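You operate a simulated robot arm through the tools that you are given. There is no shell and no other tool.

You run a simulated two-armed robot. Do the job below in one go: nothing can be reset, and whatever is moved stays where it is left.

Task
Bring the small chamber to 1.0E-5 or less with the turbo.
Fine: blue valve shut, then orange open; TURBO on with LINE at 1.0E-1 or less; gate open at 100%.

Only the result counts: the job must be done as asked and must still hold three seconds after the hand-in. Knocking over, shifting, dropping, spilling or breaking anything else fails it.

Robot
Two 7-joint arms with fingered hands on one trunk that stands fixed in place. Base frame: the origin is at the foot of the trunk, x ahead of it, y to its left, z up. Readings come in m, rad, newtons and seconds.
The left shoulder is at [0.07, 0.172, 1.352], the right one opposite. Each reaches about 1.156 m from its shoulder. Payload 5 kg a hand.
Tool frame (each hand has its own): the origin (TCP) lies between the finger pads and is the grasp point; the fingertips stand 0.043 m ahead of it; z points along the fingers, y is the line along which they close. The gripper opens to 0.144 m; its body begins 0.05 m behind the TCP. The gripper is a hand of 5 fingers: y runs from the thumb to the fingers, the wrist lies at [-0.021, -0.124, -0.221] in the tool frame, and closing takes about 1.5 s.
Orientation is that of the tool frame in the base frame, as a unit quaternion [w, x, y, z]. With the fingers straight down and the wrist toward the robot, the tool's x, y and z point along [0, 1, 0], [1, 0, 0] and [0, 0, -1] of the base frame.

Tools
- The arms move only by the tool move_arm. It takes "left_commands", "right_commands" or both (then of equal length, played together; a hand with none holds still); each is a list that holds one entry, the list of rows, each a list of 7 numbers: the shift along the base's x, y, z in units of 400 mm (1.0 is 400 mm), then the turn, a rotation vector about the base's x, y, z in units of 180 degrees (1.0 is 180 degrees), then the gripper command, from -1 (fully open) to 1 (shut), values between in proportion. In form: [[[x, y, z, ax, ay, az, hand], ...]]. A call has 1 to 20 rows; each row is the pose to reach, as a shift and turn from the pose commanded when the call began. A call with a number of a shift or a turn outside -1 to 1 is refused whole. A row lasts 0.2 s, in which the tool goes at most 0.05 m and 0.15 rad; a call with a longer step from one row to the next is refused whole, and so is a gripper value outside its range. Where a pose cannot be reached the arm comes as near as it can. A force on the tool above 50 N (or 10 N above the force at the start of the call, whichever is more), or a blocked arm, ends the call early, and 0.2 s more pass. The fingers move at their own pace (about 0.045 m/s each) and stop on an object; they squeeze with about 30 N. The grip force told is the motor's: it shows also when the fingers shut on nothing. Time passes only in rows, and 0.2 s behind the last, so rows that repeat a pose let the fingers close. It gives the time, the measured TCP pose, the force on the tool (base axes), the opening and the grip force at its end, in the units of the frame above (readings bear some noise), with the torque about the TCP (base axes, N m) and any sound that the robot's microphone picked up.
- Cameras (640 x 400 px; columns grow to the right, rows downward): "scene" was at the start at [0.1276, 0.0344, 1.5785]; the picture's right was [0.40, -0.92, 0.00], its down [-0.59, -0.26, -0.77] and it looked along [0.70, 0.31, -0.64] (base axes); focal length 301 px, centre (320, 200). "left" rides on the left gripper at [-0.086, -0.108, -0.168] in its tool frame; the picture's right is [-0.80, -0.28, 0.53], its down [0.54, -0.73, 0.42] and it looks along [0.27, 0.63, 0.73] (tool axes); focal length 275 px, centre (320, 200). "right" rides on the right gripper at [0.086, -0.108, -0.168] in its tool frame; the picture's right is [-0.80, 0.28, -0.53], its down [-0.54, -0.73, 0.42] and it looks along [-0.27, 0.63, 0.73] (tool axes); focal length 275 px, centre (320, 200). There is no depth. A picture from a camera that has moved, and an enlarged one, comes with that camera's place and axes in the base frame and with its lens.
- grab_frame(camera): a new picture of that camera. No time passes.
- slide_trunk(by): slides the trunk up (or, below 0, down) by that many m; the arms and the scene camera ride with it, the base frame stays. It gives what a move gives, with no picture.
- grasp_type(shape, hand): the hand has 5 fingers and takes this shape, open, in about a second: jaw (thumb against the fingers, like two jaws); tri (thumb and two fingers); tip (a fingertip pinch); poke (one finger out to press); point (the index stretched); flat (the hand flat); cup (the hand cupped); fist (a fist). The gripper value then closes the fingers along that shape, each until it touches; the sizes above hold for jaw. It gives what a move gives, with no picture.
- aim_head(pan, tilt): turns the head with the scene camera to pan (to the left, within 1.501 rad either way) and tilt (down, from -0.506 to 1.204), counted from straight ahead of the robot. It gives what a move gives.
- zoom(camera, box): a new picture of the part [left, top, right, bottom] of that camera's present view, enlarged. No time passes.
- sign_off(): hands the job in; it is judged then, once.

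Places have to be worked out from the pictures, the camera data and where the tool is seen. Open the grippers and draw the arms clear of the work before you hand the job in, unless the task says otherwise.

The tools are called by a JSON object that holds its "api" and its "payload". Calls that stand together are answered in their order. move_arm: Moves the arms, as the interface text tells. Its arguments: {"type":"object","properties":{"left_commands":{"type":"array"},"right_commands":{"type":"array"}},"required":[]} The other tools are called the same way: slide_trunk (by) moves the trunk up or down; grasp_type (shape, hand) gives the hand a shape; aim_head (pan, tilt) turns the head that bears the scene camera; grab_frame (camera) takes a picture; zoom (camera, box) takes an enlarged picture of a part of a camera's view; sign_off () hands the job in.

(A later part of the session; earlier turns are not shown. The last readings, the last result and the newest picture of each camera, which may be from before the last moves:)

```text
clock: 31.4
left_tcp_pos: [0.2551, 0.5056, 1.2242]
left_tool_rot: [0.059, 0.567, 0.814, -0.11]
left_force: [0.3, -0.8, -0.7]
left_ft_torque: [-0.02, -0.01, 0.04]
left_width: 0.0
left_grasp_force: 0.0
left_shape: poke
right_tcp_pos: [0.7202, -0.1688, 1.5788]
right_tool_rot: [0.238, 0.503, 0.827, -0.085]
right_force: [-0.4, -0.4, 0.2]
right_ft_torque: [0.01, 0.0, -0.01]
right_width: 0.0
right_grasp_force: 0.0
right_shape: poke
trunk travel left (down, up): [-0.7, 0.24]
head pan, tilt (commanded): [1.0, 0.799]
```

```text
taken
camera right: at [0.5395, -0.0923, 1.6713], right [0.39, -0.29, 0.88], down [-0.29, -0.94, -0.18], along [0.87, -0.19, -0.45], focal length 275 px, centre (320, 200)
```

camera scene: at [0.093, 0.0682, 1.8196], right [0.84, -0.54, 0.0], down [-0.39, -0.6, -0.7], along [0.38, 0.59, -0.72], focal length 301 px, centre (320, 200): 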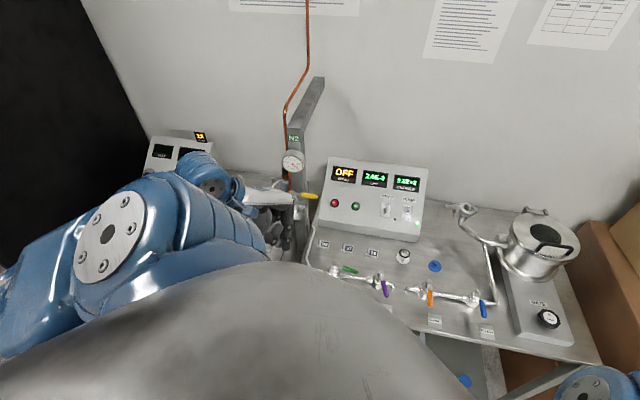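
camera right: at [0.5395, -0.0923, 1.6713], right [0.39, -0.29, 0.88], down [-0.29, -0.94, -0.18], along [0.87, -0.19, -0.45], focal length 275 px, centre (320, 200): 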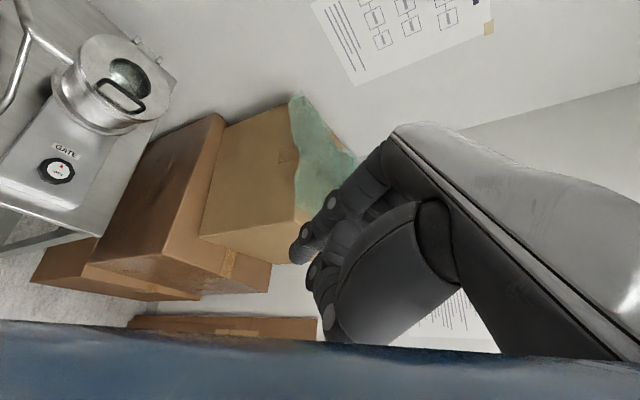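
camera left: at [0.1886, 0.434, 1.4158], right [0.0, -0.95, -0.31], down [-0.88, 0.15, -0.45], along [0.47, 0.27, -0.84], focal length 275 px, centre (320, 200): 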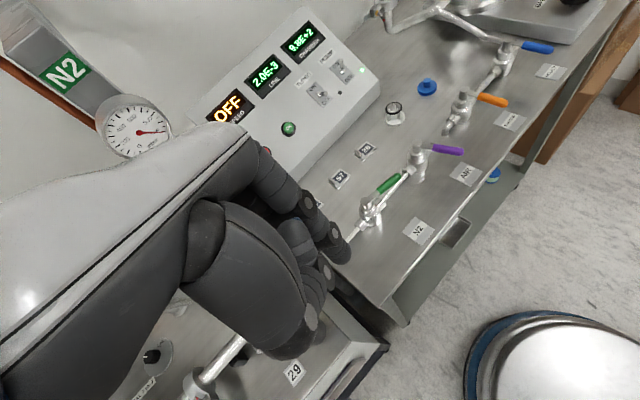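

Chamber reads 9.8E+2 (vented by N2), LINE 2.0E-3. I straighten both hands, park the right arm aside, and bring the left hand over the +v side of the green lever at a safe height (0.49,0.484,1.25).

{"api": "move_arm", "payload": {"left_commands": [[[0.07, -0.005, 0.02, 0.0128, -0.0039, -0.0187, -1], [0.15, -0.015, 0.03, 0.0256, -0.0077, -0.0374, -1], [0.25, -0.025, 0.04, 0.0383, -0.0116, -0.056, -1], [0.35, -0.035, 0.05, 0.0511, -0.0155, -0.0747, -1], [0.45, -0.045, 0.06, 0.0639, -0.0193, -0.0934, -1], [0.55, -0.05, 0.065, 0.0767, -0.0232, -0.1121, -1], [0.588, -0.055, 0.065, 0.0767, -0.0232, -0.1121, -1], [0.588, -0.055, 0.065, 0.0767, -0.0232, -0.1121, -1]]], "right_commands": [[[-0.01, -0.05, -0.04, 0.025, 0.012, -0.025, -1], [-0.02, -0.1, -0.08, 0.05, 0.0235, -0.05, -1], [-0.03, -0.15, -0.12, 0.075, 0.035, -0.075, -1], [-0.04, -0.2, -0.16, 0.1, 0.047, -0.1, -1], [-0.05, -0.26, -0.2, 0.125, 0.0585, -0.125, -1], [-0.05, -0.32, -0.25, 0.1483, 0.0703, -0.1488, -1], [-0.05, -0.378, -0.32, 0.1483, 0.0703, -0.1488, -1], [-0.05, -0.378, -0.32, 0.1483, 0.0703, -0.1488, -1]]]}}

{"api": "grab_frame", "payload": {"camera": "scene"}}

{"api": "grab_frame", "payload": {"camera": "left"}}

```text
clock: 33.2
left_tcp_pos: [0.492, 0.4814, 1.253]
left_tool_rot: [0.0, 0.708, 0.706, 0.002]
left_force: [0.4, -0.4, 0.1]
left_ft_torque: [0.0, -0.01, 0.01]
left_width: 0.0
left_grasp_force: 0.0
left_shape: poke
left hand out of reach, approached as far as the arm can: row 1, 2, 3
right_tcp_pos: [0.7058, -0.3555, 1.459]
right_tool_rot: [0.01, 0.716, 0.698, 0.005]
right_force: [0.2, 0.0, 1.1]
right_ft_torque: [0.01, -0.02, -0.03]
right_width: 0.0
right_grasp_force: 0.0
right_shape: poke
right hand out of reach, approached as far as the arm can: row 1, 2, 3, 4, 5, 6, 7, 8
trunk travel left (down, up): [-0.7, 0.24]
head pan, tilt (commanded): [1.0, 0.799]
```

```text
taken
camera scene: at [0.0921, 0.0676, 1.8198], right [0.84, -0.54, 0.0], down [-0.39, -0.6, -0.7], along [0.38, 0.59, -0.72], focal length 301 px, centre (320, 200)
```

scene: 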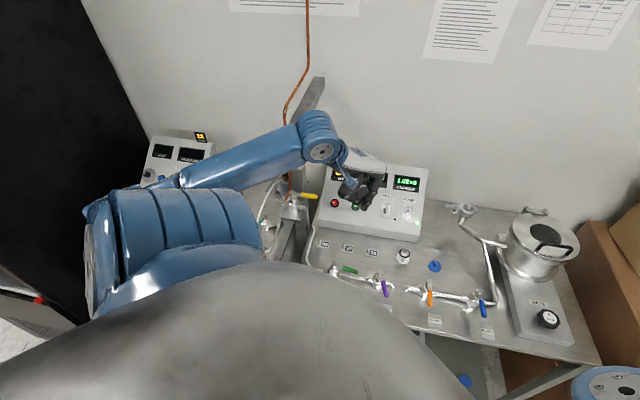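

```text
taken
camera left: at [0.382, 0.3977, 1.4189], right [-0.28, -0.79, -0.54], down [-0.72, 0.55, -0.42], along [0.63, 0.27, -0.73], focal length 275 px, centre (320, 200)
```

left: 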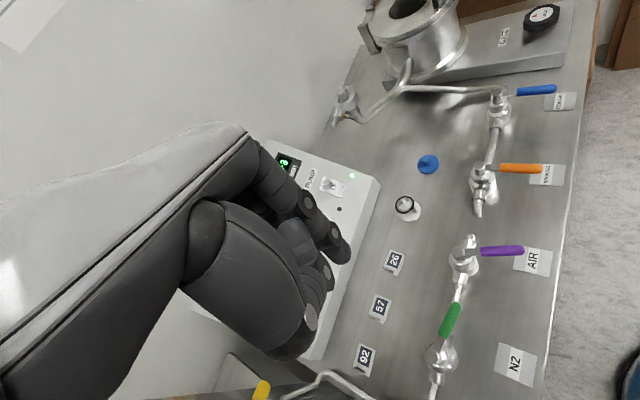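

The left arm now has a high elbow and is free. I zoom the left view to measure green and purple levers exactly.

{"api": "zoom", "payload": {"camera": "left", "box": [400, 220, 560, 400]}}

{"api": "zoom", "payload": {"camera": "scene", "box": [310, 220, 510, 345]}}

{"api": "zoom", "payload": {"camera": "scene", "box": [60, 80, 380, 280]}}

```text
2.22 times, centred on (480, 310) of left
camera zoom: at [0.382, 0.3977, 1.4189], right [-0.28, -0.79, -0.54], down [-0.72, 0.55, -0.42], along [0.63, 0.27, -0.73], focal length 612 px, centre (-36, -44)
```

zoom: 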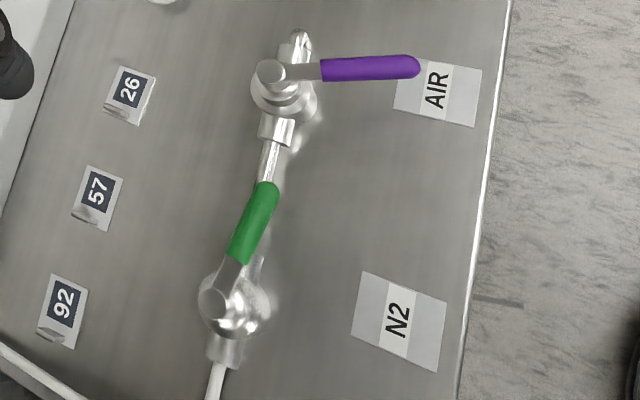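

```text
3.20 times, centred on (410, 282) of scene
camera zoom: at [0.0921, 0.0676, 1.8198], right [0.84, -0.54, 0.0], down [-0.39, -0.6, -0.7], along [0.38, 0.59, -0.72], focal length 963 px, centre (32, -64)
```

zoom: 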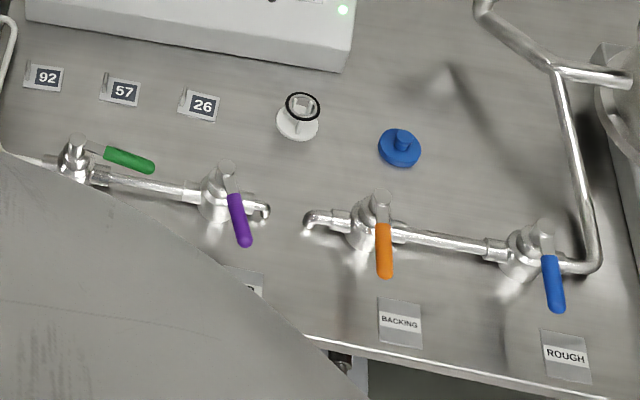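

```text
2.00 times, centred on (220, 180) of scene
camera zoom: at [0.0921, 0.0676, 1.8198], right [0.84, -0.54, 0.0], down [-0.39, -0.6, -0.7], along [0.38, 0.59, -0.72], focal length 602 px, centre (520, 240)
```

zoom: 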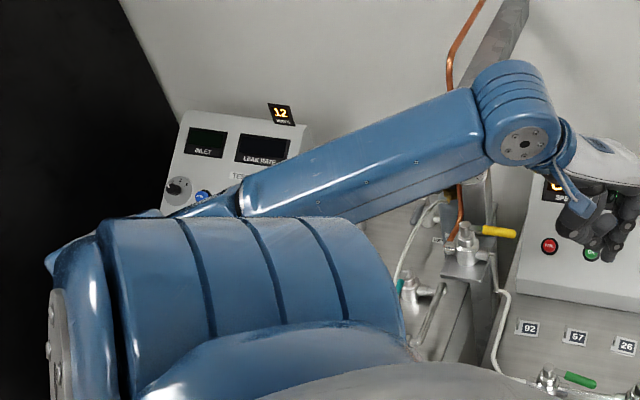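

Measured: green lever at ≈-50° about stem (0.4185,0.490); purple at ≈-117° (18° off shut); orange and blue crosswise at -135°. I descend the left hand on the +v side of green, first part of the way, watching the elbow.

{"api": "move_arm", "payload": {"left_commands": [[[-0.005, -0.006, -0.1, 0, 0, 0, -1], [-0.009, -0.012, -0.2, 0, 0, 0, -1], [-0.009, -0.012, -0.3, 0, 0, 0, -1], [-0.009, -0.012, -0.4, 0, 0, 0, -1], [-0.009, -0.012, -0.4, 0, 0, 0, -1]]]}}

{"api": "grab_frame", "payload": {"camera": "scene"}}

{"api": "grab_frame", "payload": {"camera": "left"}}

```text
clock: 34.4
left_tcp_pos: [0.4868, 0.4781, 1.0907]
left_tool_rot: [0.001, 0.708, 0.706, 0.001]
left_force: [-0.2, -0.3, -0.6]
left_ft_torque: [0.03, -0.04, -0.02]
left_width: 0.0
left_grasp_force: 0.0
left_shape: poke
right_tcp_pos: [0.7038, -0.3563, 1.4551]
right_tool_rot: [0.011, 0.715, 0.699, 0.0]
right_force: [0.7, -0.3, -0.6]
right_ft_torque: [-0.02, 0.0, -0.01]
right_width: 0.0002
right_grasp_force: 0.1
right_shape: poke
trunk travel left (down, up): [-0.7, 0.24]
head pan, tilt (commanded): [1.0, 0.799]
```

```text
taken
camera scene: at [0.0926, 0.0679, 1.8198], right [0.84, -0.54, 0.0], down [-0.39, -0.6, -0.7], along [0.38, 0.59, -0.72], focal length 301 px, centre (320, 200)
```

scene: 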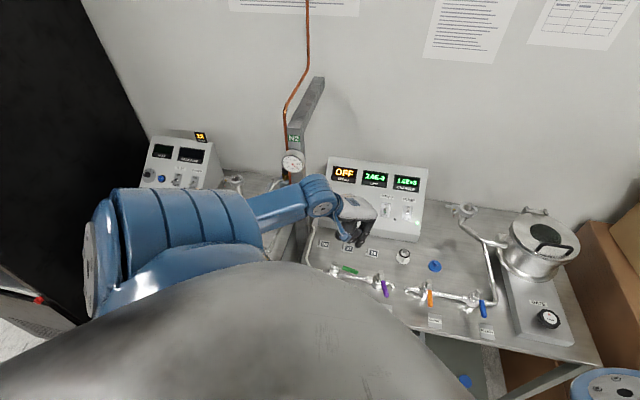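

```text
taken
camera left: at [0.3776, 0.3936, 1.2575], right [-0.28, -0.79, -0.54], down [-0.72, 0.55, -0.42], along [0.63, 0.27, -0.73], focal length 275 px, centre (320, 200)
```

left: 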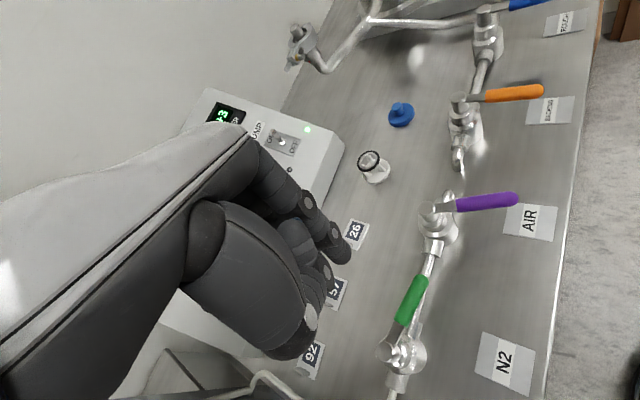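

Arm posture is good. I lower to tip height ≈0.955 beside the green lever.

{"api": "move_arm", "payload": {"left_commands": [[[0, 0, -0.08, 0, 0, 0, -1], [0, 0, -0.16, 0, 0, 0, -1], [0, 0, -0.237, 0, 0, 0, -1], [0, 0, -0.237, 0, 0, 0, -1]]]}}

{"api": "grab_frame", "payload": {"camera": "scene"}}

{"api": "grab_frame", "payload": {"camera": "left"}}

```text
clock: 35.4
left_tcp_pos: [0.4877, 0.478, 0.9964]
left_tool_rot: [0.001, 0.708, 0.706, 0.002]
left_force: [0.3, -0.1, -0.3]
left_ft_torque: [-0.01, 0.0, 0.02]
left_width: 0.0001
left_grasp_force: 0.1
left_shape: poke
right_tcp_pos: [0.7044, -0.3564, 1.4541]
right_tool_rot: [0.01, 0.715, 0.699, -0.001]
right_force: [-0.3, -0.5, 0.5]
right_ft_torque: [0.01, -0.02, -0.01]
right_width: 0.0
right_grasp_force: 0.0
right_shape: poke
trunk travel left (down, up): [-0.7, 0.24]
head pan, tilt (commanded): [1.0, 0.799]
```

```text
taken
camera scene: at [0.0929, 0.0682, 1.8197], right [0.84, -0.54, 0.0], down [-0.39, -0.6, -0.7], along [0.38, 0.59, -0.72], focal length 301 px, centre (320, 200)
```

scene: 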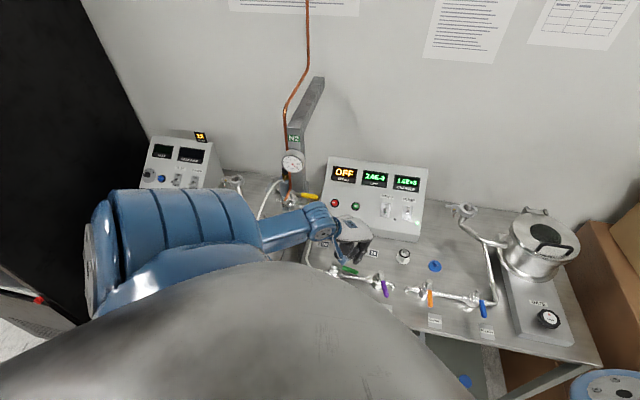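

```text
taken
camera left: at [0.3782, 0.3933, 1.1626], right [-0.28, -0.79, -0.54], down [-0.72, 0.55, -0.42], along [0.63, 0.27, -0.73], focal length 275 px, centre (320, 200)
```

left: 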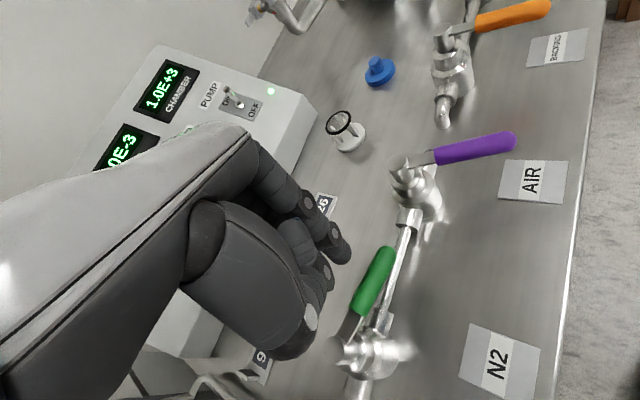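

Fingers are between the tags and the green lever, clear. I sweep the green lever clockwise, first to about -110°.

{"api": "move_arm", "payload": {"left_commands": [[[-0.025, -0.022, 0, 0, 0, 0, -1], [-0.049, -0.045, 0, 0, 0, 0, -1], [-0.068, -0.067, 0, 0, 0, 0, -1], [-0.088, -0.088, 0, 0, 0, 0, -1], [-0.107, -0.1, 0, 0, 0, 0, -1], [-0.126, -0.11, 0, 0, 0, 0, -1], [-0.148, -0.117, 0, 0, 0, 0, -1], [-0.171, -0.122, 0, 0, 0, 0, -1]]]}}

{"api": "grab_frame", "payload": {"camera": "scene"}}

{"api": "grab_frame", "payload": {"camera": "left"}}

```text
clock: 37.2
left_tcp_pos: [0.4192, 0.429, 0.9958]
left_tool_rot: [0.002, 0.709, 0.706, 0.001]
left_force: [1.0, 1.0, -1.3]
left_ft_torque: [-0.01, -0.05, -0.02]
left_width: 0.0001
left_grasp_force: 0.0
left_shape: poke
right_tcp_pos: [0.7033, -0.357, 1.4503]
right_tool_rot: [0.01, 0.716, 0.698, -0.004]
right_force: [-1.2, 0.1, -0.2]
right_ft_torque: [0.04, -0.02, 0.01]
right_width: 0.0002
right_grasp_force: 0.0
right_shape: poke
trunk travel left (down, up): [-0.7, 0.24]
head pan, tilt (commanded): [1.0, 0.799]
```

```text
taken
camera scene: at [0.0925, 0.0681, 1.8197], right [0.84, -0.54, 0.0], down [-0.39, -0.6, -0.7], along [0.38, 0.59, -0.72], focal length 301 px, centre (320, 200)
```

scene: 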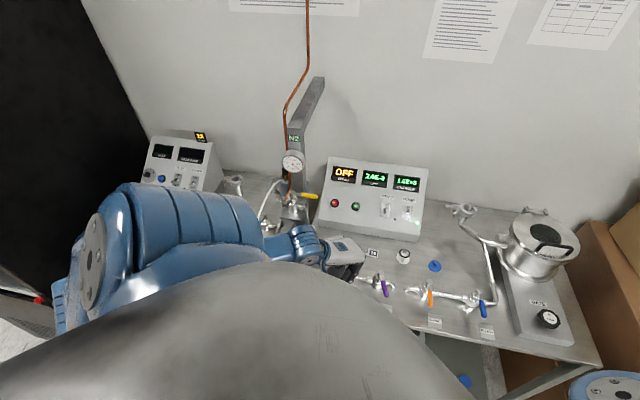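

```text
taken
camera left: at [0.3087, 0.3444, 1.1617], right [-0.28, -0.79, -0.54], down [-0.72, 0.55, -0.42], along [0.63, 0.27, -0.73], focal length 275 px, centre (320, 200)
```

left: 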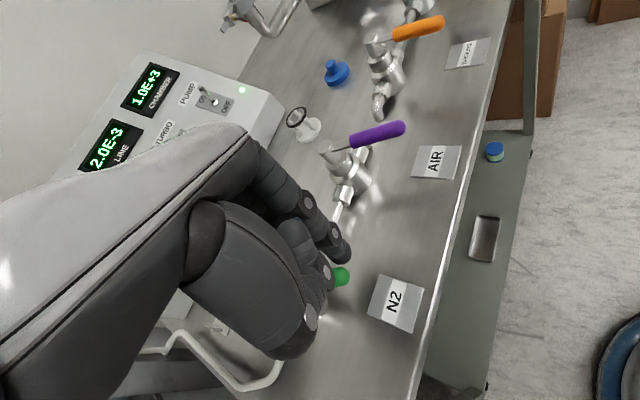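

The lever follows. I push the remaining arc to the shut stop.

{"api": "move_arm", "payload": {"left_commands": [[[-0.026, 0.001, 0, 0, 0, 0, -1], [-0.052, 0.0035, 0, 0, 0, 0, -1], [-0.06, 0.01, 0, 0, 0, 0, -1], [-0.0665, 0.018, 0, 0, 0, 0, -1], [-0.074, 0.025, 0, 0, 0, 0, -1], [-0.081, 0.032, 0, 0, 0, 0, -1]]]}}

{"api": "grab_frame", "payload": {"camera": "left"}}

{"api": "grab_frame", "payload": {"camera": "scene"}}

```text
clock: 38.6
left_tcp_pos: [0.3891, 0.4368, 0.9958]
left_tool_rot: [0.001, 0.708, 0.706, 0.001]
left_force: [13.3, -26.3, -6.5]
left_ft_torque: [-0.89, -0.37, -0.24]
left_width: 0.0
left_grasp_force: 0.2
left_shape: poke
right_tcp_pos: [0.7075, -0.3612, 1.4486]
right_tool_rot: [0.009, 0.717, 0.697, -0.004]
right_force: [0.4, 0.0, -0.2]
right_ft_torque: [0.02, 0.0, 0.03]
right_width: 0.0001
right_grasp_force: 0.1
right_shape: poke
trunk travel left (down, up): [-0.7, 0.24]
head pan, tilt (commanded): [1.0, 0.799]
```

```text
taken
camera left: at [0.2797, 0.3538, 1.1619], right [-0.29, -0.8, -0.53], down [-0.72, 0.54, -0.43], along [0.63, 0.26, -0.73], focal length 275 px, centre (320, 200)
```

left: 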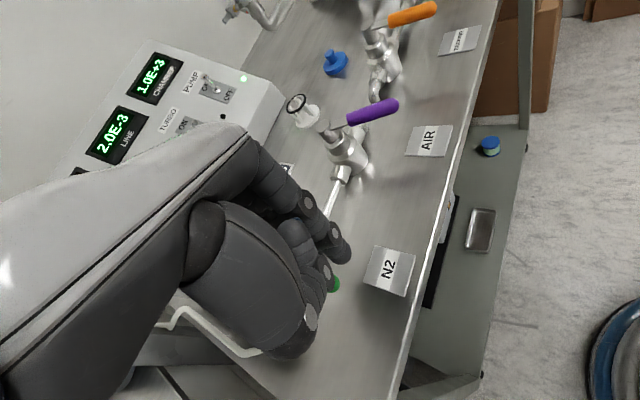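

```text
taken
camera scene: at [0.0969, 0.0635, 1.8196], right [0.84, -0.54, 0.0], down [-0.39, -0.6, -0.7], along [0.38, 0.59, -0.72], focal length 301 px, centre (320, 200)
```

scene: 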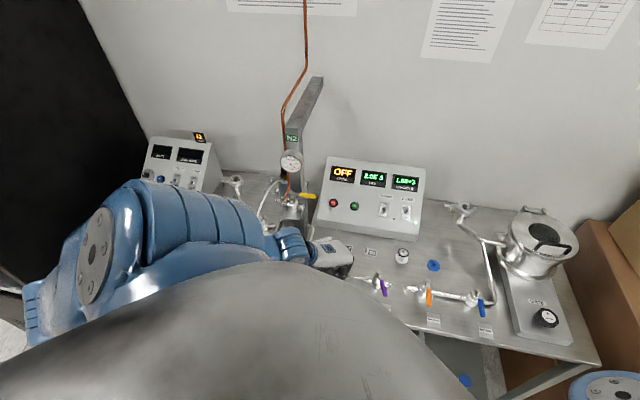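

About 30 N at the end: green is at its shut stop again. I back off, lift, and move over to the right side of the purple lever.

{"api": "move_arm", "payload": {"left_commands": [[[0.027, -0.027, 0, 0, 0, 0, -1], [0.0525, -0.0525, 0, 0, 0, 0, -1], [0.0525, -0.0525, 0.1, 0, 0, 0, -1], [0.0525, -0.0525, 0.2, 0, 0, 0, -1], [0.0525, -0.0525, 0.3, 0, 0, 0, -1], [0.12, -0.105, 0.3, 0, 0, 0, -1], [0.19, -0.16, 0.3, 0, 0, 0, -1], [0.26, -0.215, 0.3, 0, 0, 0, -1], [0.32, -0.265, 0.3, 0, 0, 0, -1], [0.384, -0.313, 0.3, 0, 0, 0, -1], [0.384, -0.313, 0.3, 0, 0, 0, -1]]]}}

{"api": "grab_frame", "payload": {"camera": "left"}}

{"api": "grab_frame", "payload": {"camera": "scene"}}

```text
clock: 41.0
left_tcp_pos: [0.5407, 0.3165, 1.1157]
left_tool_rot: [0.0, 0.708, 0.706, 0.001]
left_force: [-0.6, 0.1, -0.4]
left_ft_torque: [-0.02, -0.04, 0.03]
left_width: 0.0
left_grasp_force: 0.2
left_shape: poke
right_tcp_pos: [0.7026, -0.359, 1.4513]
right_tool_rot: [0.01, 0.716, 0.699, -0.004]
right_force: [-0.1, 0.1, 0.0]
right_ft_torque: [-0.03, -0.02, -0.01]
right_width: 0.0001
right_grasp_force: 0.0
right_shape: poke
trunk travel left (down, up): [-0.7, 0.24]
head pan, tilt (commanded): [1.0, 0.799]
```

```text
taken
camera left: at [0.431, 0.2318, 1.2828], right [-0.28, -0.8, -0.54], down [-0.72, 0.55, -0.42], along [0.63, 0.27, -0.73], focal length 275 px, centre (320, 200)
```

left: 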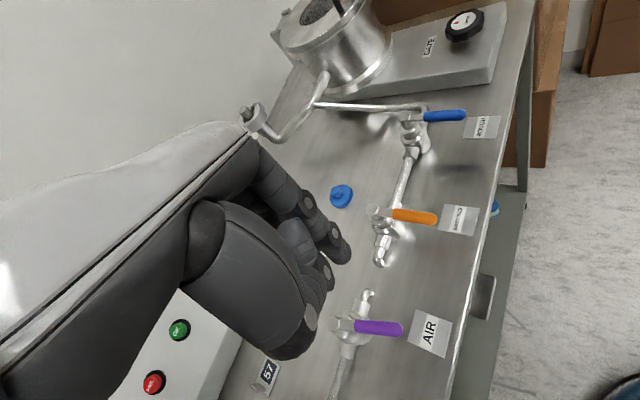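

```text
taken
camera scene: at [0.0923, 0.0687, 1.8197], right [0.84, -0.54, 0.0], down [-0.39, -0.6, -0.7], along [0.38, 0.59, -0.72], focal length 301 px, centre (320, 200)
```

scene: 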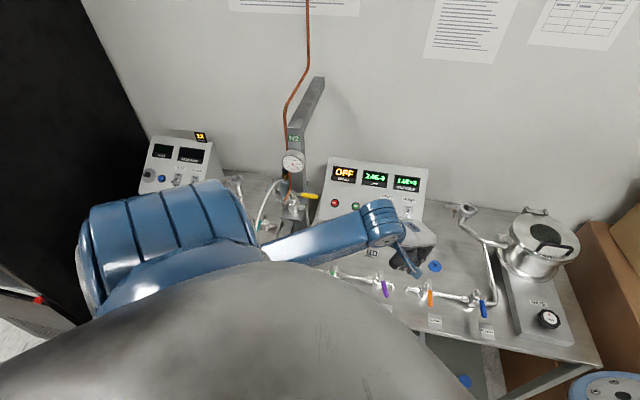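

Purple lever tip confirmed at ≈(0.493,0.317). I lower the fingertips on its right side.

{"api": "move_arm", "payload": {"left_commands": [[[0, 0, -0.1, 0, 0, 0, -1], [0, 0, -0.2, 0, 0, 0, -1], [0, 0, -0.298, 0, 0, 0, -1], [0, 0, -0.298, 0, 0, 0, -1]]]}}

{"api": "grab_frame", "payload": {"camera": "left"}}

{"api": "grab_frame", "payload": {"camera": "scene"}}

```text
clock: 42.0
left_tcp_pos: [0.5406, 0.3188, 0.9971]
left_tool_rot: [0.001, 0.708, 0.706, 0.002]
left_force: [-0.1, 0.0, 0.0]
left_ft_torque: [0.05, 0.01, 0.01]
left_width: 0.0
left_grasp_force: 0.0
left_shape: poke
right_tcp_pos: [0.7025, -0.3574, 1.449]
right_tool_rot: [0.009, 0.716, 0.698, -0.005]
right_force: [0.0, -1.3, 0.0]
right_ft_torque: [0.01, -0.03, 0.05]
right_width: 0.0
right_grasp_force: 0.1
right_shape: poke
trunk travel left (down, up): [-0.7, 0.24]
head pan, tilt (commanded): [1.0, 0.799]
```

```text
taken
camera left: at [0.4312, 0.2336, 1.1624], right [-0.28, -0.79, -0.54], down [-0.72, 0.55, -0.42], along [0.63, 0.27, -0.73], focal length 275 px, centre (320, 200)
```

left: 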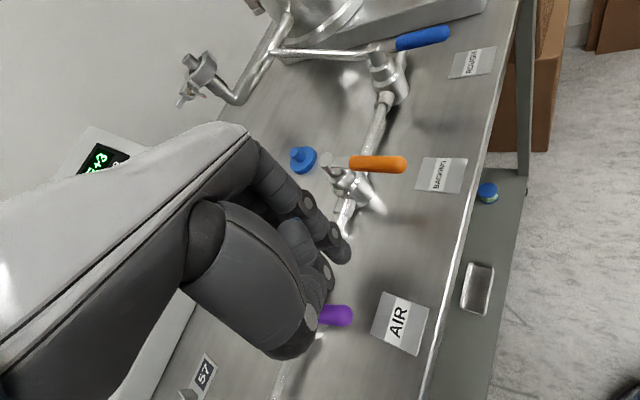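

```text
taken
camera scene: at [0.0935, 0.0678, 1.8197], right [0.84, -0.54, 0.0], down [-0.39, -0.6, -0.7], along [0.38, 0.59, -0.72], focal length 301 px, centre (320, 200)
```

scene: 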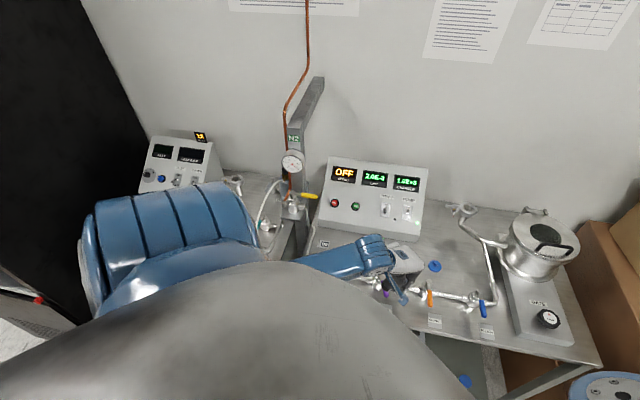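

I push purple clockwise the last ~18° to its shut stop.

{"api": "move_arm", "payload": {"left_commands": [[[-0.024, 0.01, 0, 0, 0, 0, -1], [-0.047, 0.02, 0, 0, 0, 0, -1], [-0.067, 0.022, 0, 0, 0, 0, -1], [-0.086, 0.024, 0, 0, 0, 0, -1], [-0.0935, 0.031, 0, 0, 0, 0, -1], [-0.1005, 0.038, 0, 0, 0, 0, -1], [-0.106, 0.044, 0, 0, 0, 0, -1]]]}}

{"api": "grab_frame", "payload": {"camera": "left"}}

```text
clock: 43.6
left_tcp_pos: [0.5005, 0.3309, 0.9965]
left_tool_rot: [0.001, 0.709, 0.705, 0.001]
left_force: [11.3, -11.7, -5.3]
left_ft_torque: [-0.4, -0.33, -0.14]
left_width: 0.0001
left_grasp_force: 0.1
left_shape: poke
right_tcp_pos: [0.7044, -0.3609, 1.4483]
right_tool_rot: [0.008, 0.716, 0.698, -0.006]
right_force: [0.2, 0.2, 1.6]
right_ft_torque: [0.01, 0.01, 0.01]
right_width: 0.0
right_grasp_force: 0.1
right_shape: poke
trunk travel left (down, up): [-0.7, 0.24]
head pan, tilt (commanded): [1.0, 0.799]
```

```text
taken
camera left: at [0.3907, 0.2472, 1.1623], right [-0.29, -0.79, -0.54], down [-0.72, 0.55, -0.43], along [0.63, 0.26, -0.73], focal length 275 px, centre (320, 200)
```

left: 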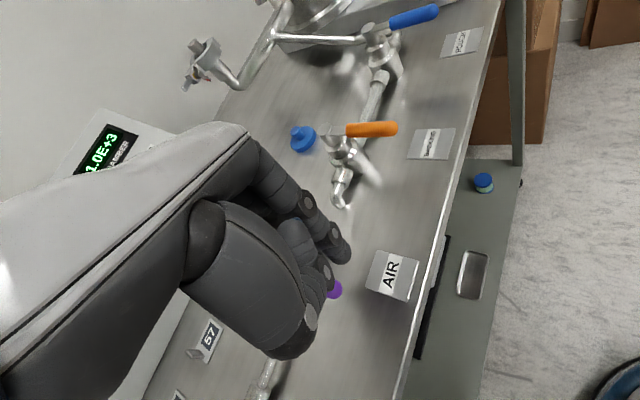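

Purple is back on its stop (~16 N). Next the chamber must be roughed again: I carry the left hand to the left side of the blue lever (0.672,0.166) at height.

{"api": "move_arm", "payload": {"left_commands": [[[0.027, -0.027, 0, 0, 0, 0, -1], [0.0525, -0.0525, 0, 0, 0, 0, -1], [0.0525, -0.0525, 0.1, 0, 0, 0, -1], [0.0525, -0.0525, 0.2, 0, 0, 0, -1], [0.0525, -0.0525, 0.3, 0, 0, 0, -1], [0.13, -0.127, 0.3, 0, 0, 0, -1], [0.206, -0.2, 0.3, 0, 0, 0, -1], [0.282, -0.275, 0.3, 0, 0, 0, -1], [0.358, -0.349, 0.3, 0, 0, 0, -1], [0.434, -0.4225, 0.3, 0, 0, 0, -1], [0.434, -0.4225, 0.3, 0, 0, 0, -1]]]}}

{"api": "aim_head", "payload": {"pan": 0.7, "tilt": 0.9}}

{"api": "grab_frame", "payload": {"camera": "left"}}

{"api": "grab_frame", "payload": {"camera": "scene"}}

```text
clock: 46.0
left_tcp_pos: [0.672, 0.1651, 1.1162]
left_tool_rot: [0.0, 0.708, 0.706, 0.002]
left_force: [-1.2, 1.2, 0.1]
left_ft_torque: [-0.02, -0.02, -0.01]
left_width: 0.0001
left_grasp_force: 0.1
left_shape: poke
right_tcp_pos: [0.7025, -0.3565, 1.4497]
right_tool_rot: [0.01, 0.716, 0.698, -0.004]
right_force: [-0.4, 0.3, 0.3]
right_ft_torque: [-0.02, -0.03, -0.01]
right_width: 0.0
right_grasp_force: 0.1
right_shape: poke
trunk travel left (down, up): [-0.7, 0.24]
head pan, tilt (commanded): [1.0, 0.799]
```

```text
clock: 46.8
left_tcp_pos: [0.6723, 0.1647, 1.1147]
left_tool_rot: [0.001, 0.708, 0.706, 0.002]
left_force: [-0.7, -0.1, 0.7]
left_ft_torque: [-0.02, 0.04, -0.02]
left_width: 0.0
left_grasp_force: 0.0
left_shape: poke
right_tcp_pos: [0.7026, -0.3571, 1.4499]
right_tool_rot: [0.008, 0.716, 0.699, -0.005]
right_force: [0.5, 0.0, 0.4]
right_ft_torque: [0.0, -0.05, -0.02]
right_width: 0.0
right_grasp_force: 0.0
right_shape: poke
trunk travel left (down, up): [-0.7, 0.24]
head pan, tilt (commanded): [0.7, 0.901]
```

```text
taken
camera left: at [0.5621, 0.0804, 1.2821], right [-0.28, -0.79, -0.54], down [-0.72, 0.55, -0.42], along [0.63, 0.27, -0.73], focal length 275 px, centre (320, 200)
```

left: 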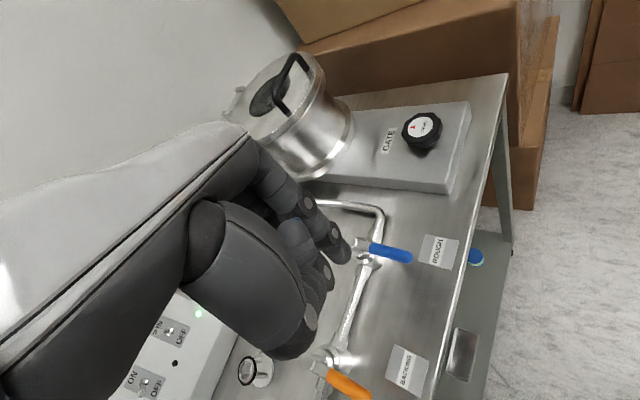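

```text
taken
camera scene: at [0.1066, 0.0494, 1.8119], right [0.64, -0.76, 0.0], down [-0.6, -0.51, -0.62], along [0.47, 0.4, -0.78], focal length 301 px, centre (320, 200)
```

scene: 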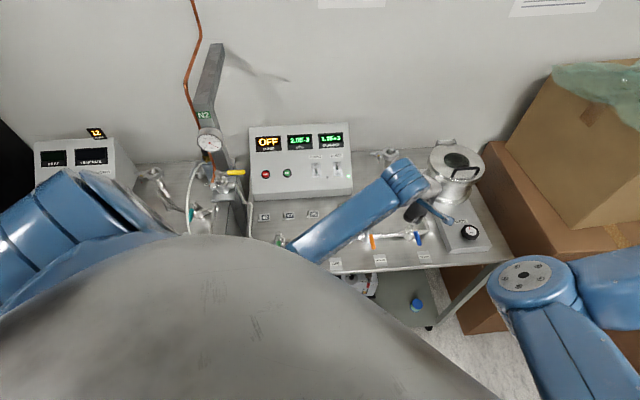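

Blue tip measured at (0.687,0.119), as expected. I check green/purple levers from the new viewpoint and lower the fingertips left of the blue lever.

{"api": "zoom", "payload": {"camera": "scene", "box": [240, 190, 460, 290]}}

{"api": "move_arm", "payload": {"left_commands": [[[0, 0, -0.1, 0, 0, 0, -1], [0, 0, -0.2, 0, 0, 0, -1], [0, 0, -0.298, 0, 0, 0, -1], [0, 0, -0.298, 0, 0, 0, -1]]]}}

{"api": "grab_frame", "payload": {"camera": "left"}}

{"api": "grab_frame", "payload": {"camera": "scene"}}

```text
2.91 times, centred on (350, 240) of scene
camera zoom: at [0.1066, 0.0494, 1.8119], right [0.64, -0.76, 0.0], down [-0.6, -0.51, -0.62], along [0.47, 0.4, -0.78], focal length 876 px, centre (233, 84)
```

zoom: 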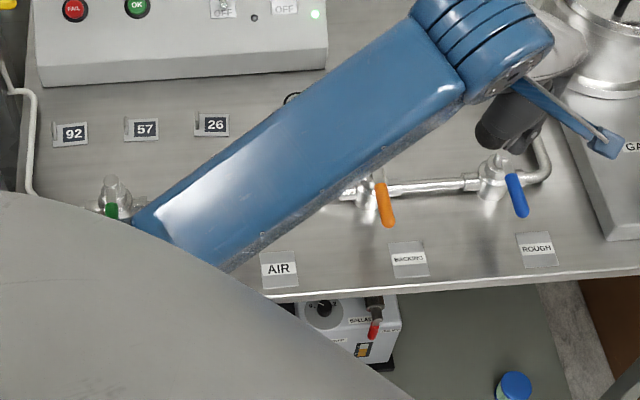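

```text
clock: 47.8
left_tcp_pos: [0.6713, 0.1641, 0.997]
left_tool_rot: [0.0, 0.708, 0.706, 0.002]
left_force: [0.0, 0.8, -0.4]
left_ft_torque: [-0.03, 0.01, 0.0]
left_width: 0.0001
left_grasp_force: 0.0
left_shape: poke
right_tcp_pos: [0.7033, -0.3567, 1.4489]
right_tool_rot: [0.009, 0.716, 0.698, -0.005]
right_force: [-1.6, 0.6, -0.8]
right_ft_torque: [-0.04, 0.02, -0.01]
right_width: 0.0001
right_grasp_force: 0.2
right_shape: poke
trunk travel left (down, up): [-0.7, 0.24]
head pan, tilt (commanded): [0.7, 0.901]
```

```text
taken
camera left: at [0.5622, 0.0796, 1.1628], right [-0.28, -0.79, -0.54], down [-0.72, 0.55, -0.42], along [0.63, 0.27, -0.73], focal length 275 px, centre (320, 200)
```

left: 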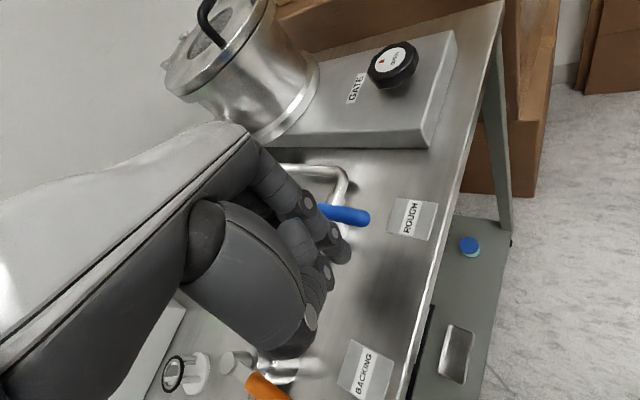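

```text
taken
camera scene: at [0.1073, 0.0489, 1.8118], right [0.64, -0.76, 0.0], down [-0.6, -0.5, -0.62], along [0.47, 0.4, -0.78], focal length 301 px, centre (320, 200)
```

scene: 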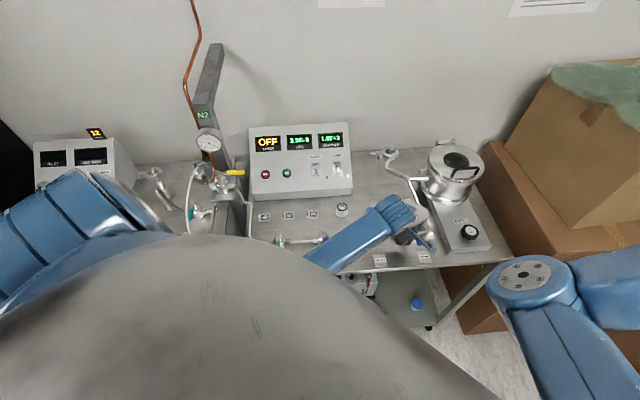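

Fingers are left of the blue lever, elbow high. I sweep the blue lever counter-clockwise toward open.

{"api": "move_arm", "payload": {"left_commands": [[[0.02, -0.015, 0, 0, 0, 0, -1], [0.041, -0.0305, 0, 0, 0, 0, -1], [0.059, -0.057, 0, 0, 0, 0, -1], [0.077, -0.082, 0, 0, 0, 0, -1], [0.104, -0.098, 0, 0, 0, 0, -1], [0.131, -0.1125, 0, 0, 0, 0, -1], [0.16, -0.118, 0, 0, 0, 0, -1], [0.1885, -0.12, 0, 0, 0, 0, -1]]]}}

{"api": "grab_frame", "payload": {"camera": "left"}}

{"api": "zoom", "payload": {"camera": "scene", "box": [240, 110, 500, 280]}}

```text
clock: 49.6
left_tcp_pos: [0.7455, 0.1162, 0.9981]
left_tool_rot: [0.0, 0.708, 0.706, 0.001]
left_force: [-3.0, -3.6, 3.4]
left_ft_torque: [0.0, 0.03, 0.0]
left_width: 0.0001
left_grasp_force: 0.0
left_shape: poke
right_tcp_pos: [0.7028, -0.359, 1.4502]
right_tool_rot: [0.008, 0.716, 0.698, -0.005]
right_force: [-0.1, -0.3, -0.7]
right_ft_torque: [0.0, 0.01, 0.02]
right_width: 0.0
right_grasp_force: 0.0
right_shape: poke
trunk travel left (down, up): [-0.7, 0.24]
head pan, tilt (commanded): [0.7, 0.901]
```

```text
taken
camera left: at [0.6362, 0.0312, 1.1641], right [-0.28, -0.79, -0.54], down [-0.72, 0.55, -0.43], along [0.63, 0.27, -0.73], focal length 275 px, centre (320, 200)
```

left: 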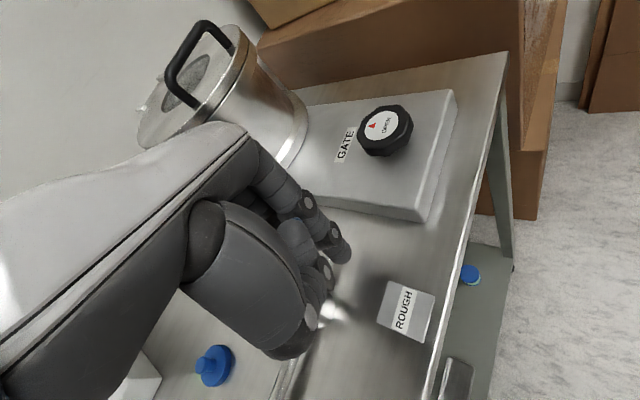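

```text
2.35 times, centred on (370, 195) of scene
camera zoom: at [0.1067, 0.0476, 1.8119], right [0.64, -0.77, 0.0], down [-0.6, -0.5, -0.62], along [0.48, 0.4, -0.78], focal length 708 px, centre (202, 212)
```

zoom: 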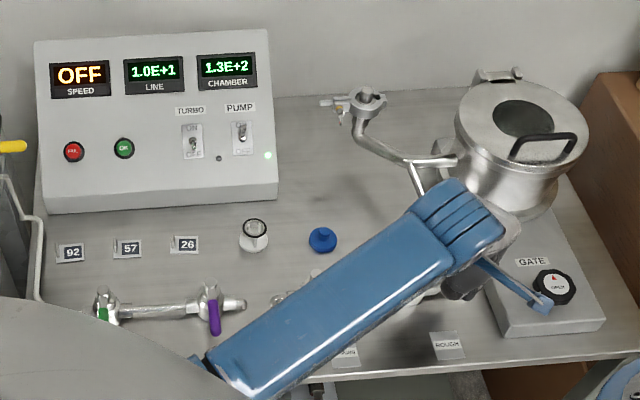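

Chamber is falling quickly (1.3E+2, LINE 1.0E+1). I hold here for about 4 s and watch the pressures.

{"api": "move_arm", "payload": {"left_commands": [[[0, 0, 0, 0, 0, 0, -1], [0, 0, 0, 0, 0, 0, -1], [0, 0, 0, 0, 0, 0, -1], [0, 0, 0, 0, 0, 0, -1], [0, 0, 0, 0, 0, 0, -1], [0, 0, 0, 0, 0, 0, -1], [0, 0, 0, 0, 0, 0, -1], [0, 0, 0, 0, 0, 0, -1], [0, 0, 0, 0, 0, 0, -1], [0, 0, 0, 0, 0, 0, -1], [0, 0, 0, 0, 0, 0, -1], [0, 0, 0, 0, 0, 0, -1], [0, 0, 0, 0, 0, 0, -1], [0, 0, 0, 0, 0, 0, -1], [0, 0, 0, 0, 0, 0, -1], [0, 0, 0, 0, 0, 0, -1], [0, 0, 0, 0, 0, 0, -1], [0, 0, 0, 0, 0, 0, -1], [0, 0, 0, 0, 0, 0, -1], [0, 0, 0, 0, 0, 0, -1]]]}}

{"api": "zoom", "payload": {"camera": "scene", "box": [240, 110, 500, 280]}}

```text
clock: 53.8
left_tcp_pos: [0.7448, 0.1166, 0.998]
left_tool_rot: [0.0, 0.708, 0.706, 0.002]
left_force: [-3.1, -8.1, 6.9]
left_ft_torque: [-0.05, -0.05, -0.07]
left_width: 0.0
left_grasp_force: 0.1
left_shape: poke
right_tcp_pos: [0.7032, -0.3602, 1.4498]
right_tool_rot: [0.01, 0.716, 0.698, -0.004]
right_force: [-0.7, -0.1, -0.3]
right_ft_torque: [0.01, -0.02, -0.01]
right_width: 0.0
right_grasp_force: 0.1
right_shape: poke
trunk travel left (down, up): [-0.7, 0.24]
head pan, tilt (commanded): [0.7, 0.901]
```

```text
2.35 times, centred on (370, 195) of scene
camera zoom: at [0.1059, 0.0473, 1.8119], right [0.64, -0.77, 0.0], down [-0.6, -0.5, -0.62], along [0.48, 0.4, -0.78], focal length 708 px, centre (202, 212)
```

zoom: 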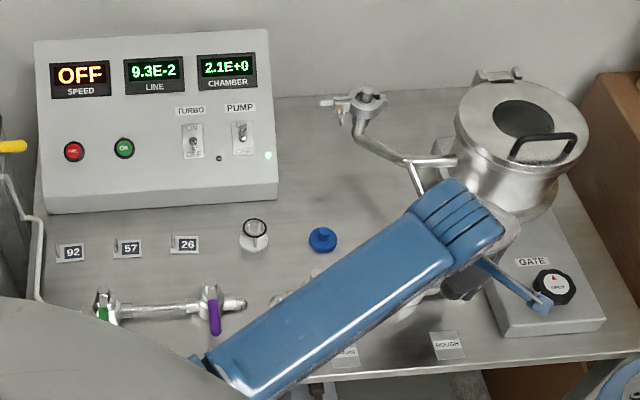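

LINE 9.3E-2, CHAMBER 2.1E+0 and falling. While it pumps I back the hand off the lever, lift, and move over to its far side at (0.81,0.15,1.12).

{"api": "move_arm", "payload": {"left_commands": [[[-0.04, 0, 0, 0, 0, 0, -1], [-0.08, 0, 0, 0, 0, 0, -1], [-0.08, 0, 0.1, 0, 0, 0, -1], [-0.08, 0, 0.2, 0, 0, 0, -1], [-0.08, 0, 0.3, 0, 0, 0, -1], [0.0, 0.02, 0.3, 0, 0, 0, -1], [0.08, 0.05, 0.3, 0, 0, 0, -1], [0.16, 0.083, 0.3, 0, 0, 0, -1], [0.16, 0.083, 0.3, 0, 0, 0, -1]]]}}

{"api": "grab_frame", "payload": {"camera": "left"}}

{"api": "zoom", "payload": {"camera": "scene", "box": [240, 110, 500, 280]}}

```text
clock: 55.8
left_tcp_pos: [0.8102, 0.1504, 1.1192]
left_tool_rot: [-0.001, 0.709, 0.706, 0.001]
left_force: [0.2, -0.3, -0.4]
left_ft_torque: [0.02, -0.02, -0.01]
left_width: 0.0001
left_grasp_force: 0.0
left_shape: poke
right_tcp_pos: [0.7029, -0.3587, 1.4503]
right_tool_rot: [0.008, 0.716, 0.698, -0.005]
right_force: [-0.1, 0.0, 0.6]
right_ft_torque: [0.02, -0.02, 0.03]
right_width: 0.0
right_grasp_force: 0.1
right_shape: poke
trunk travel left (down, up): [-0.7, 0.24]
head pan, tilt (commanded): [0.7, 0.901]
```

```text
taken
camera left: at [0.7015, 0.0661, 1.2839], right [-0.28, -0.79, -0.54], down [-0.72, 0.55, -0.42], along [0.63, 0.27, -0.73], focal length 275 px, centre (320, 200)
```

left: 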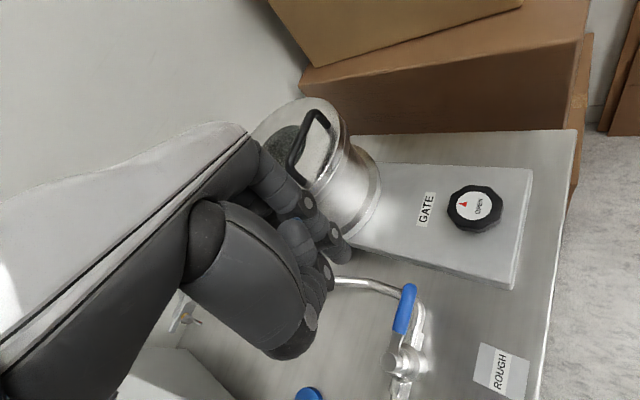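

```text
2.35 times, centred on (370, 195) of scene
camera zoom: at [0.1066, 0.0482, 1.8119], right [0.64, -0.76, 0.0], down [-0.6, -0.5, -0.62], along [0.48, 0.4, -0.78], focal length 708 px, centre (202, 212)
```

zoom: 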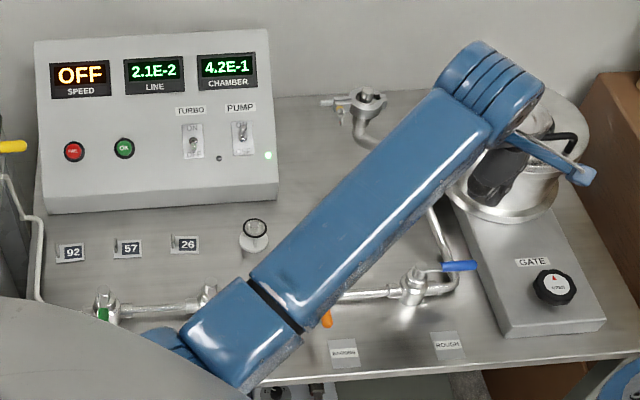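

Blue is fully open (tip back at (0.796,0.122)); CHAMBER 4.2E-1 and falling. While waiting I set the right hand to the jaw shape for the gate knob and let time pass.

{"api": "grasp_type", "payload": {"shape": "jaw", "hand": "right"}}

{"api": "move_arm", "payload": {"left_commands": [[[0, 0, 0, 0, 0, 0, -1], [0, 0, 0, 0, 0, 0, -1], [0, 0, 0, 0, 0, 0, -1], [0, 0, 0, 0, 0, 0, -1], [0, 0, 0, 0, 0, 0, -1], [0, 0, 0, 0, 0, 0, -1], [0, 0, 0, 0, 0, 0, -1], [0, 0, 0, 0, 0, 0, -1], [0, 0, 0, 0, 0, 0, -1], [0, 0, 0, 0, 0, 0, -1], [0, 0, 0, 0, 0, 0, -1], [0, 0, 0, 0, 0, 0, -1], [0, 0, 0, 0, 0, 0, -1], [0, 0, 0, 0, 0, 0, -1], [0, 0, 0, 0, 0, 0, -1], [0, 0, 0, 0, 0, 0, -1], [0, 0, 0, 0, 0, 0, -1], [0, 0, 0, 0, 0, 0, -1], [0, 0, 0, 0, 0, 0, -1], [0, 0, 0, 0, 0, 0, -1]]]}}

{"api": "zoom", "payload": {"camera": "scene", "box": [240, 110, 500, 280]}}

```text
clock: 56.7
left_tcp_pos: [0.8113, 0.1515, 1.1172]
left_tool_rot: [0.0, 0.708, 0.706, 0.001]
left_force: [0.6, -0.6, 0.0]
left_ft_torque: [0.03, -0.02, -0.02]
left_width: 0.0001
left_grasp_force: 0.0
left_shape: poke
right_tcp_pos: [0.7024, -0.3579, 1.4491]
right_tool_rot: [0.009, 0.716, 0.698, -0.006]
right_force: [-0.5, 0.0, 0.1]
right_ft_torque: [-0.01, -0.02, 0.03]
right_width: 0.144
right_grasp_force: 0.0
right_shape: jaw
trunk travel left (down, up): [-0.7, 0.24]
head pan, tilt (commanded): [0.7, 0.901]
```

```text
clock: 60.9
left_tcp_pos: [0.8116, 0.1512, 1.1185]
left_tool_rot: [0.001, 0.708, 0.706, 0.002]
left_force: [-0.4, -0.2, 1.1]
left_ft_torque: [0.0, 0.01, 0.0]
left_width: 0.0002
left_grasp_force: 0.0
left_shape: poke
right_tcp_pos: [0.7036, -0.3575, 1.4492]
right_tool_rot: [0.009, 0.716, 0.698, -0.005]
right_force: [1.2, -0.2, 1.3]
right_ft_torque: [-0.03, 0.02, 0.03]
right_width: 0.1439
right_grasp_force: 0.2
right_shape: jaw
trunk travel left (down, up): [-0.7, 0.24]
head pan, tilt (commanded): [0.7, 0.901]
```

```text
2.35 times, centred on (370, 195) of scene
camera zoom: at [0.1074, 0.0487, 1.8118], right [0.64, -0.76, 0.0], down [-0.6, -0.5, -0.62], along [0.47, 0.4, -0.78], focal length 708 px, centre (202, 212)
```

zoom: 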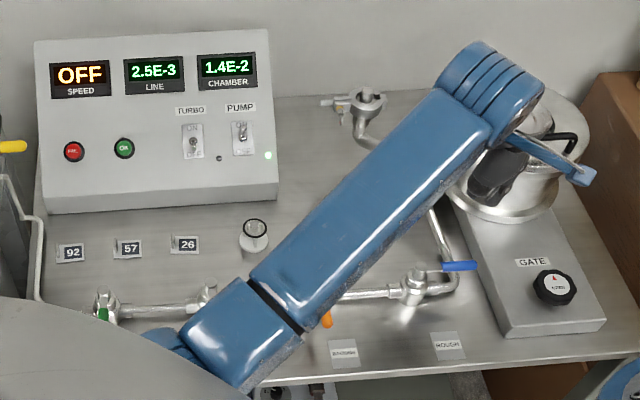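

CHAMBER 1.4E-2, LINE 2.5E-3: the vent valves are indeed tight. I wait another 4 s for the rough base pressure.

{"api": "move_arm", "payload": {"left_commands": [[[0, 0, 0, 0, 0, 0, -1], [0, 0, 0, 0, 0, 0, -1], [0, 0, 0, 0, 0, 0, -1], [0, 0, 0, 0, 0, 0, -1], [0, 0, 0, 0, 0, 0, -1], [0, 0, 0, 0, 0, 0, -1], [0, 0, 0, 0, 0, 0, -1], [0, 0, 0, 0, 0, 0, -1], [0, 0, 0, 0, 0, 0, -1], [0, 0, 0, 0, 0, 0, -1], [0, 0, 0, 0, 0, 0, -1], [0, 0, 0, 0, 0, 0, -1], [0, 0, 0, 0, 0, 0, -1], [0, 0, 0, 0, 0, 0, -1], [0, 0, 0, 0, 0, 0, -1], [0, 0, 0, 0, 0, 0, -1], [0, 0, 0, 0, 0, 0, -1], [0, 0, 0, 0, 0, 0, -1], [0, 0, 0, 0, 0, 0, -1], [0, 0, 0, 0, 0, 0, -1]]]}}

{"api": "zoom", "payload": {"camera": "scene", "box": [240, 110, 500, 280]}}

{"api": "zoom", "payload": {"camera": "left", "box": [330, 250, 490, 400]}}

```text
clock: 65.1
left_tcp_pos: [0.8106, 0.151, 1.1167]
left_tool_rot: [0.001, 0.709, 0.706, 0.001]
left_force: [0.0, 0.6, 0.2]
left_ft_torque: [-0.04, 0.02, 0.01]
left_width: 0.0001
left_grasp_force: 0.1
left_shape: poke
right_tcp_pos: [0.7027, -0.3571, 1.4495]
right_tool_rot: [0.009, 0.715, 0.699, -0.006]
right_force: [-0.3, 0.3, 0.0]
right_ft_torque: [0.0, 0.0, -0.03]
right_width: 0.1438
right_grasp_force: 0.0
right_shape: jaw
trunk travel left (down, up): [-0.7, 0.24]
head pan, tilt (commanded): [0.7, 0.901]
```

```text
2.35 times, centred on (370, 195) of scene
camera zoom: at [0.1074, 0.0487, 1.8118], right [0.64, -0.76, 0.0], down [-0.6, -0.5, -0.62], along [0.47, 0.4, -0.78], focal length 708 px, centre (202, 212)
```

zoom: 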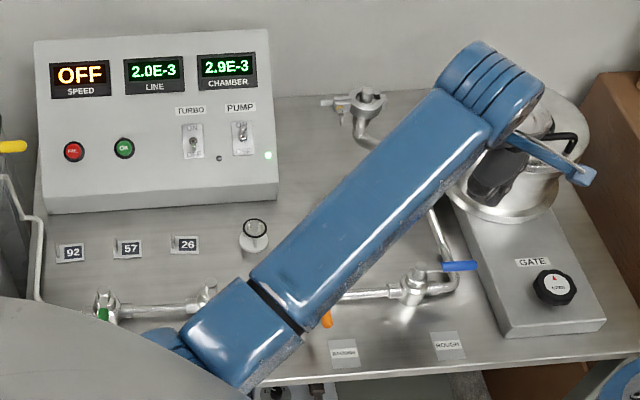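

```text
2.67 times, centred on (410, 325) of left
camera zoom: at [0.7017, 0.0663, 1.2835], right [-0.28, -0.79, -0.54], down [-0.72, 0.55, -0.42], along [0.63, 0.27, -0.73], focal length 734 px, centre (80, -133)
```

zoom: 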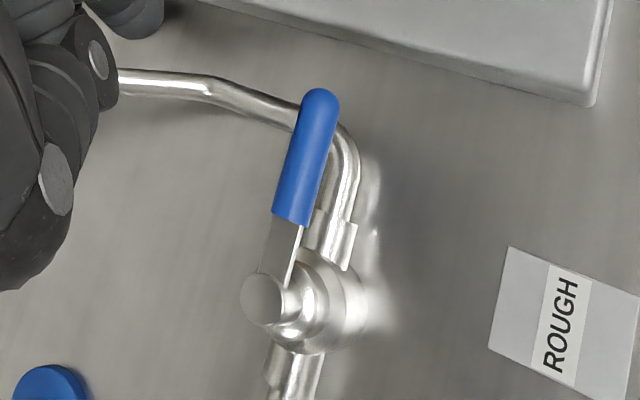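

CHAMBER 2.9E-3, LINE 2.0E-3: roughing is done. I lower the left fingertips behind (+v side) the blue lever for shutting it.

{"api": "move_arm", "payload": {"left_commands": [[[0, 0.015, -0.1, 0, 0, 0, -1], [0, 0.015, -0.2, 0, 0, 0, -1], [0, 0.015, -0.3, 0, 0, 0, -1], [0, 0.015, -0.3, 0, 0, 0, -1]]]}}

{"api": "grab_frame", "payload": {"camera": "left"}}

{"api": "grab_frame", "payload": {"camera": "scene"}}

```text
clock: 66.1
left_tcp_pos: [0.8124, 0.1582, 0.9985]
left_tool_rot: [0.001, 0.708, 0.706, 0.002]
left_force: [-0.7, 0.4, 0.3]
left_ft_torque: [-0.02, -0.03, 0.01]
left_width: 0.0
left_grasp_force: 0.1
left_shape: poke
right_tcp_pos: [0.703, -0.3581, 1.4504]
right_tool_rot: [0.008, 0.716, 0.698, -0.004]
right_force: [0.2, 0.1, 0.2]
right_ft_torque: [0.0, 0.02, 0.02]
right_width: 0.1441
right_grasp_force: 0.0
right_shape: jaw
trunk travel left (down, up): [-0.7, 0.24]
head pan, tilt (commanded): [0.7, 0.901]
```

```text
taken
camera left: at [0.702, 0.0724, 1.1647], right [-0.28, -0.79, -0.54], down [-0.72, 0.55, -0.42], along [0.63, 0.27, -0.73], focal length 275 px, centre (320, 200)
```

left: 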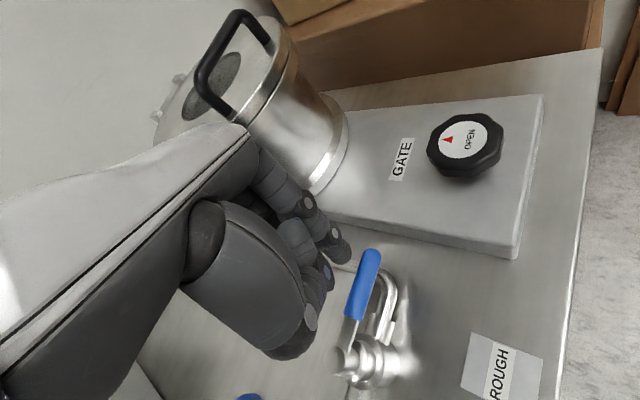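

```text
taken
camera scene: at [0.1072, 0.0489, 1.8118], right [0.64, -0.76, 0.0], down [-0.6, -0.5, -0.62], along [0.47, 0.4, -0.78], focal length 301 px, centre (320, 200)
```

scene: 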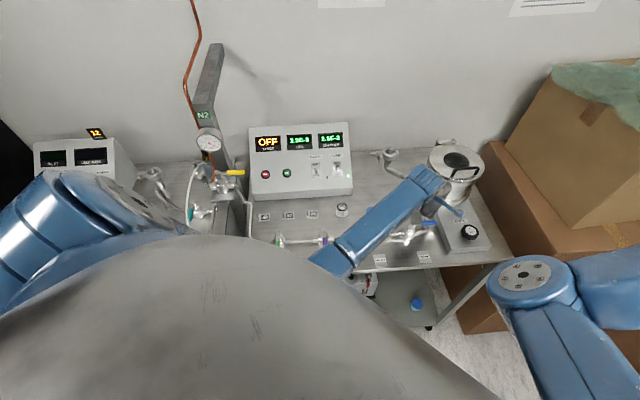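

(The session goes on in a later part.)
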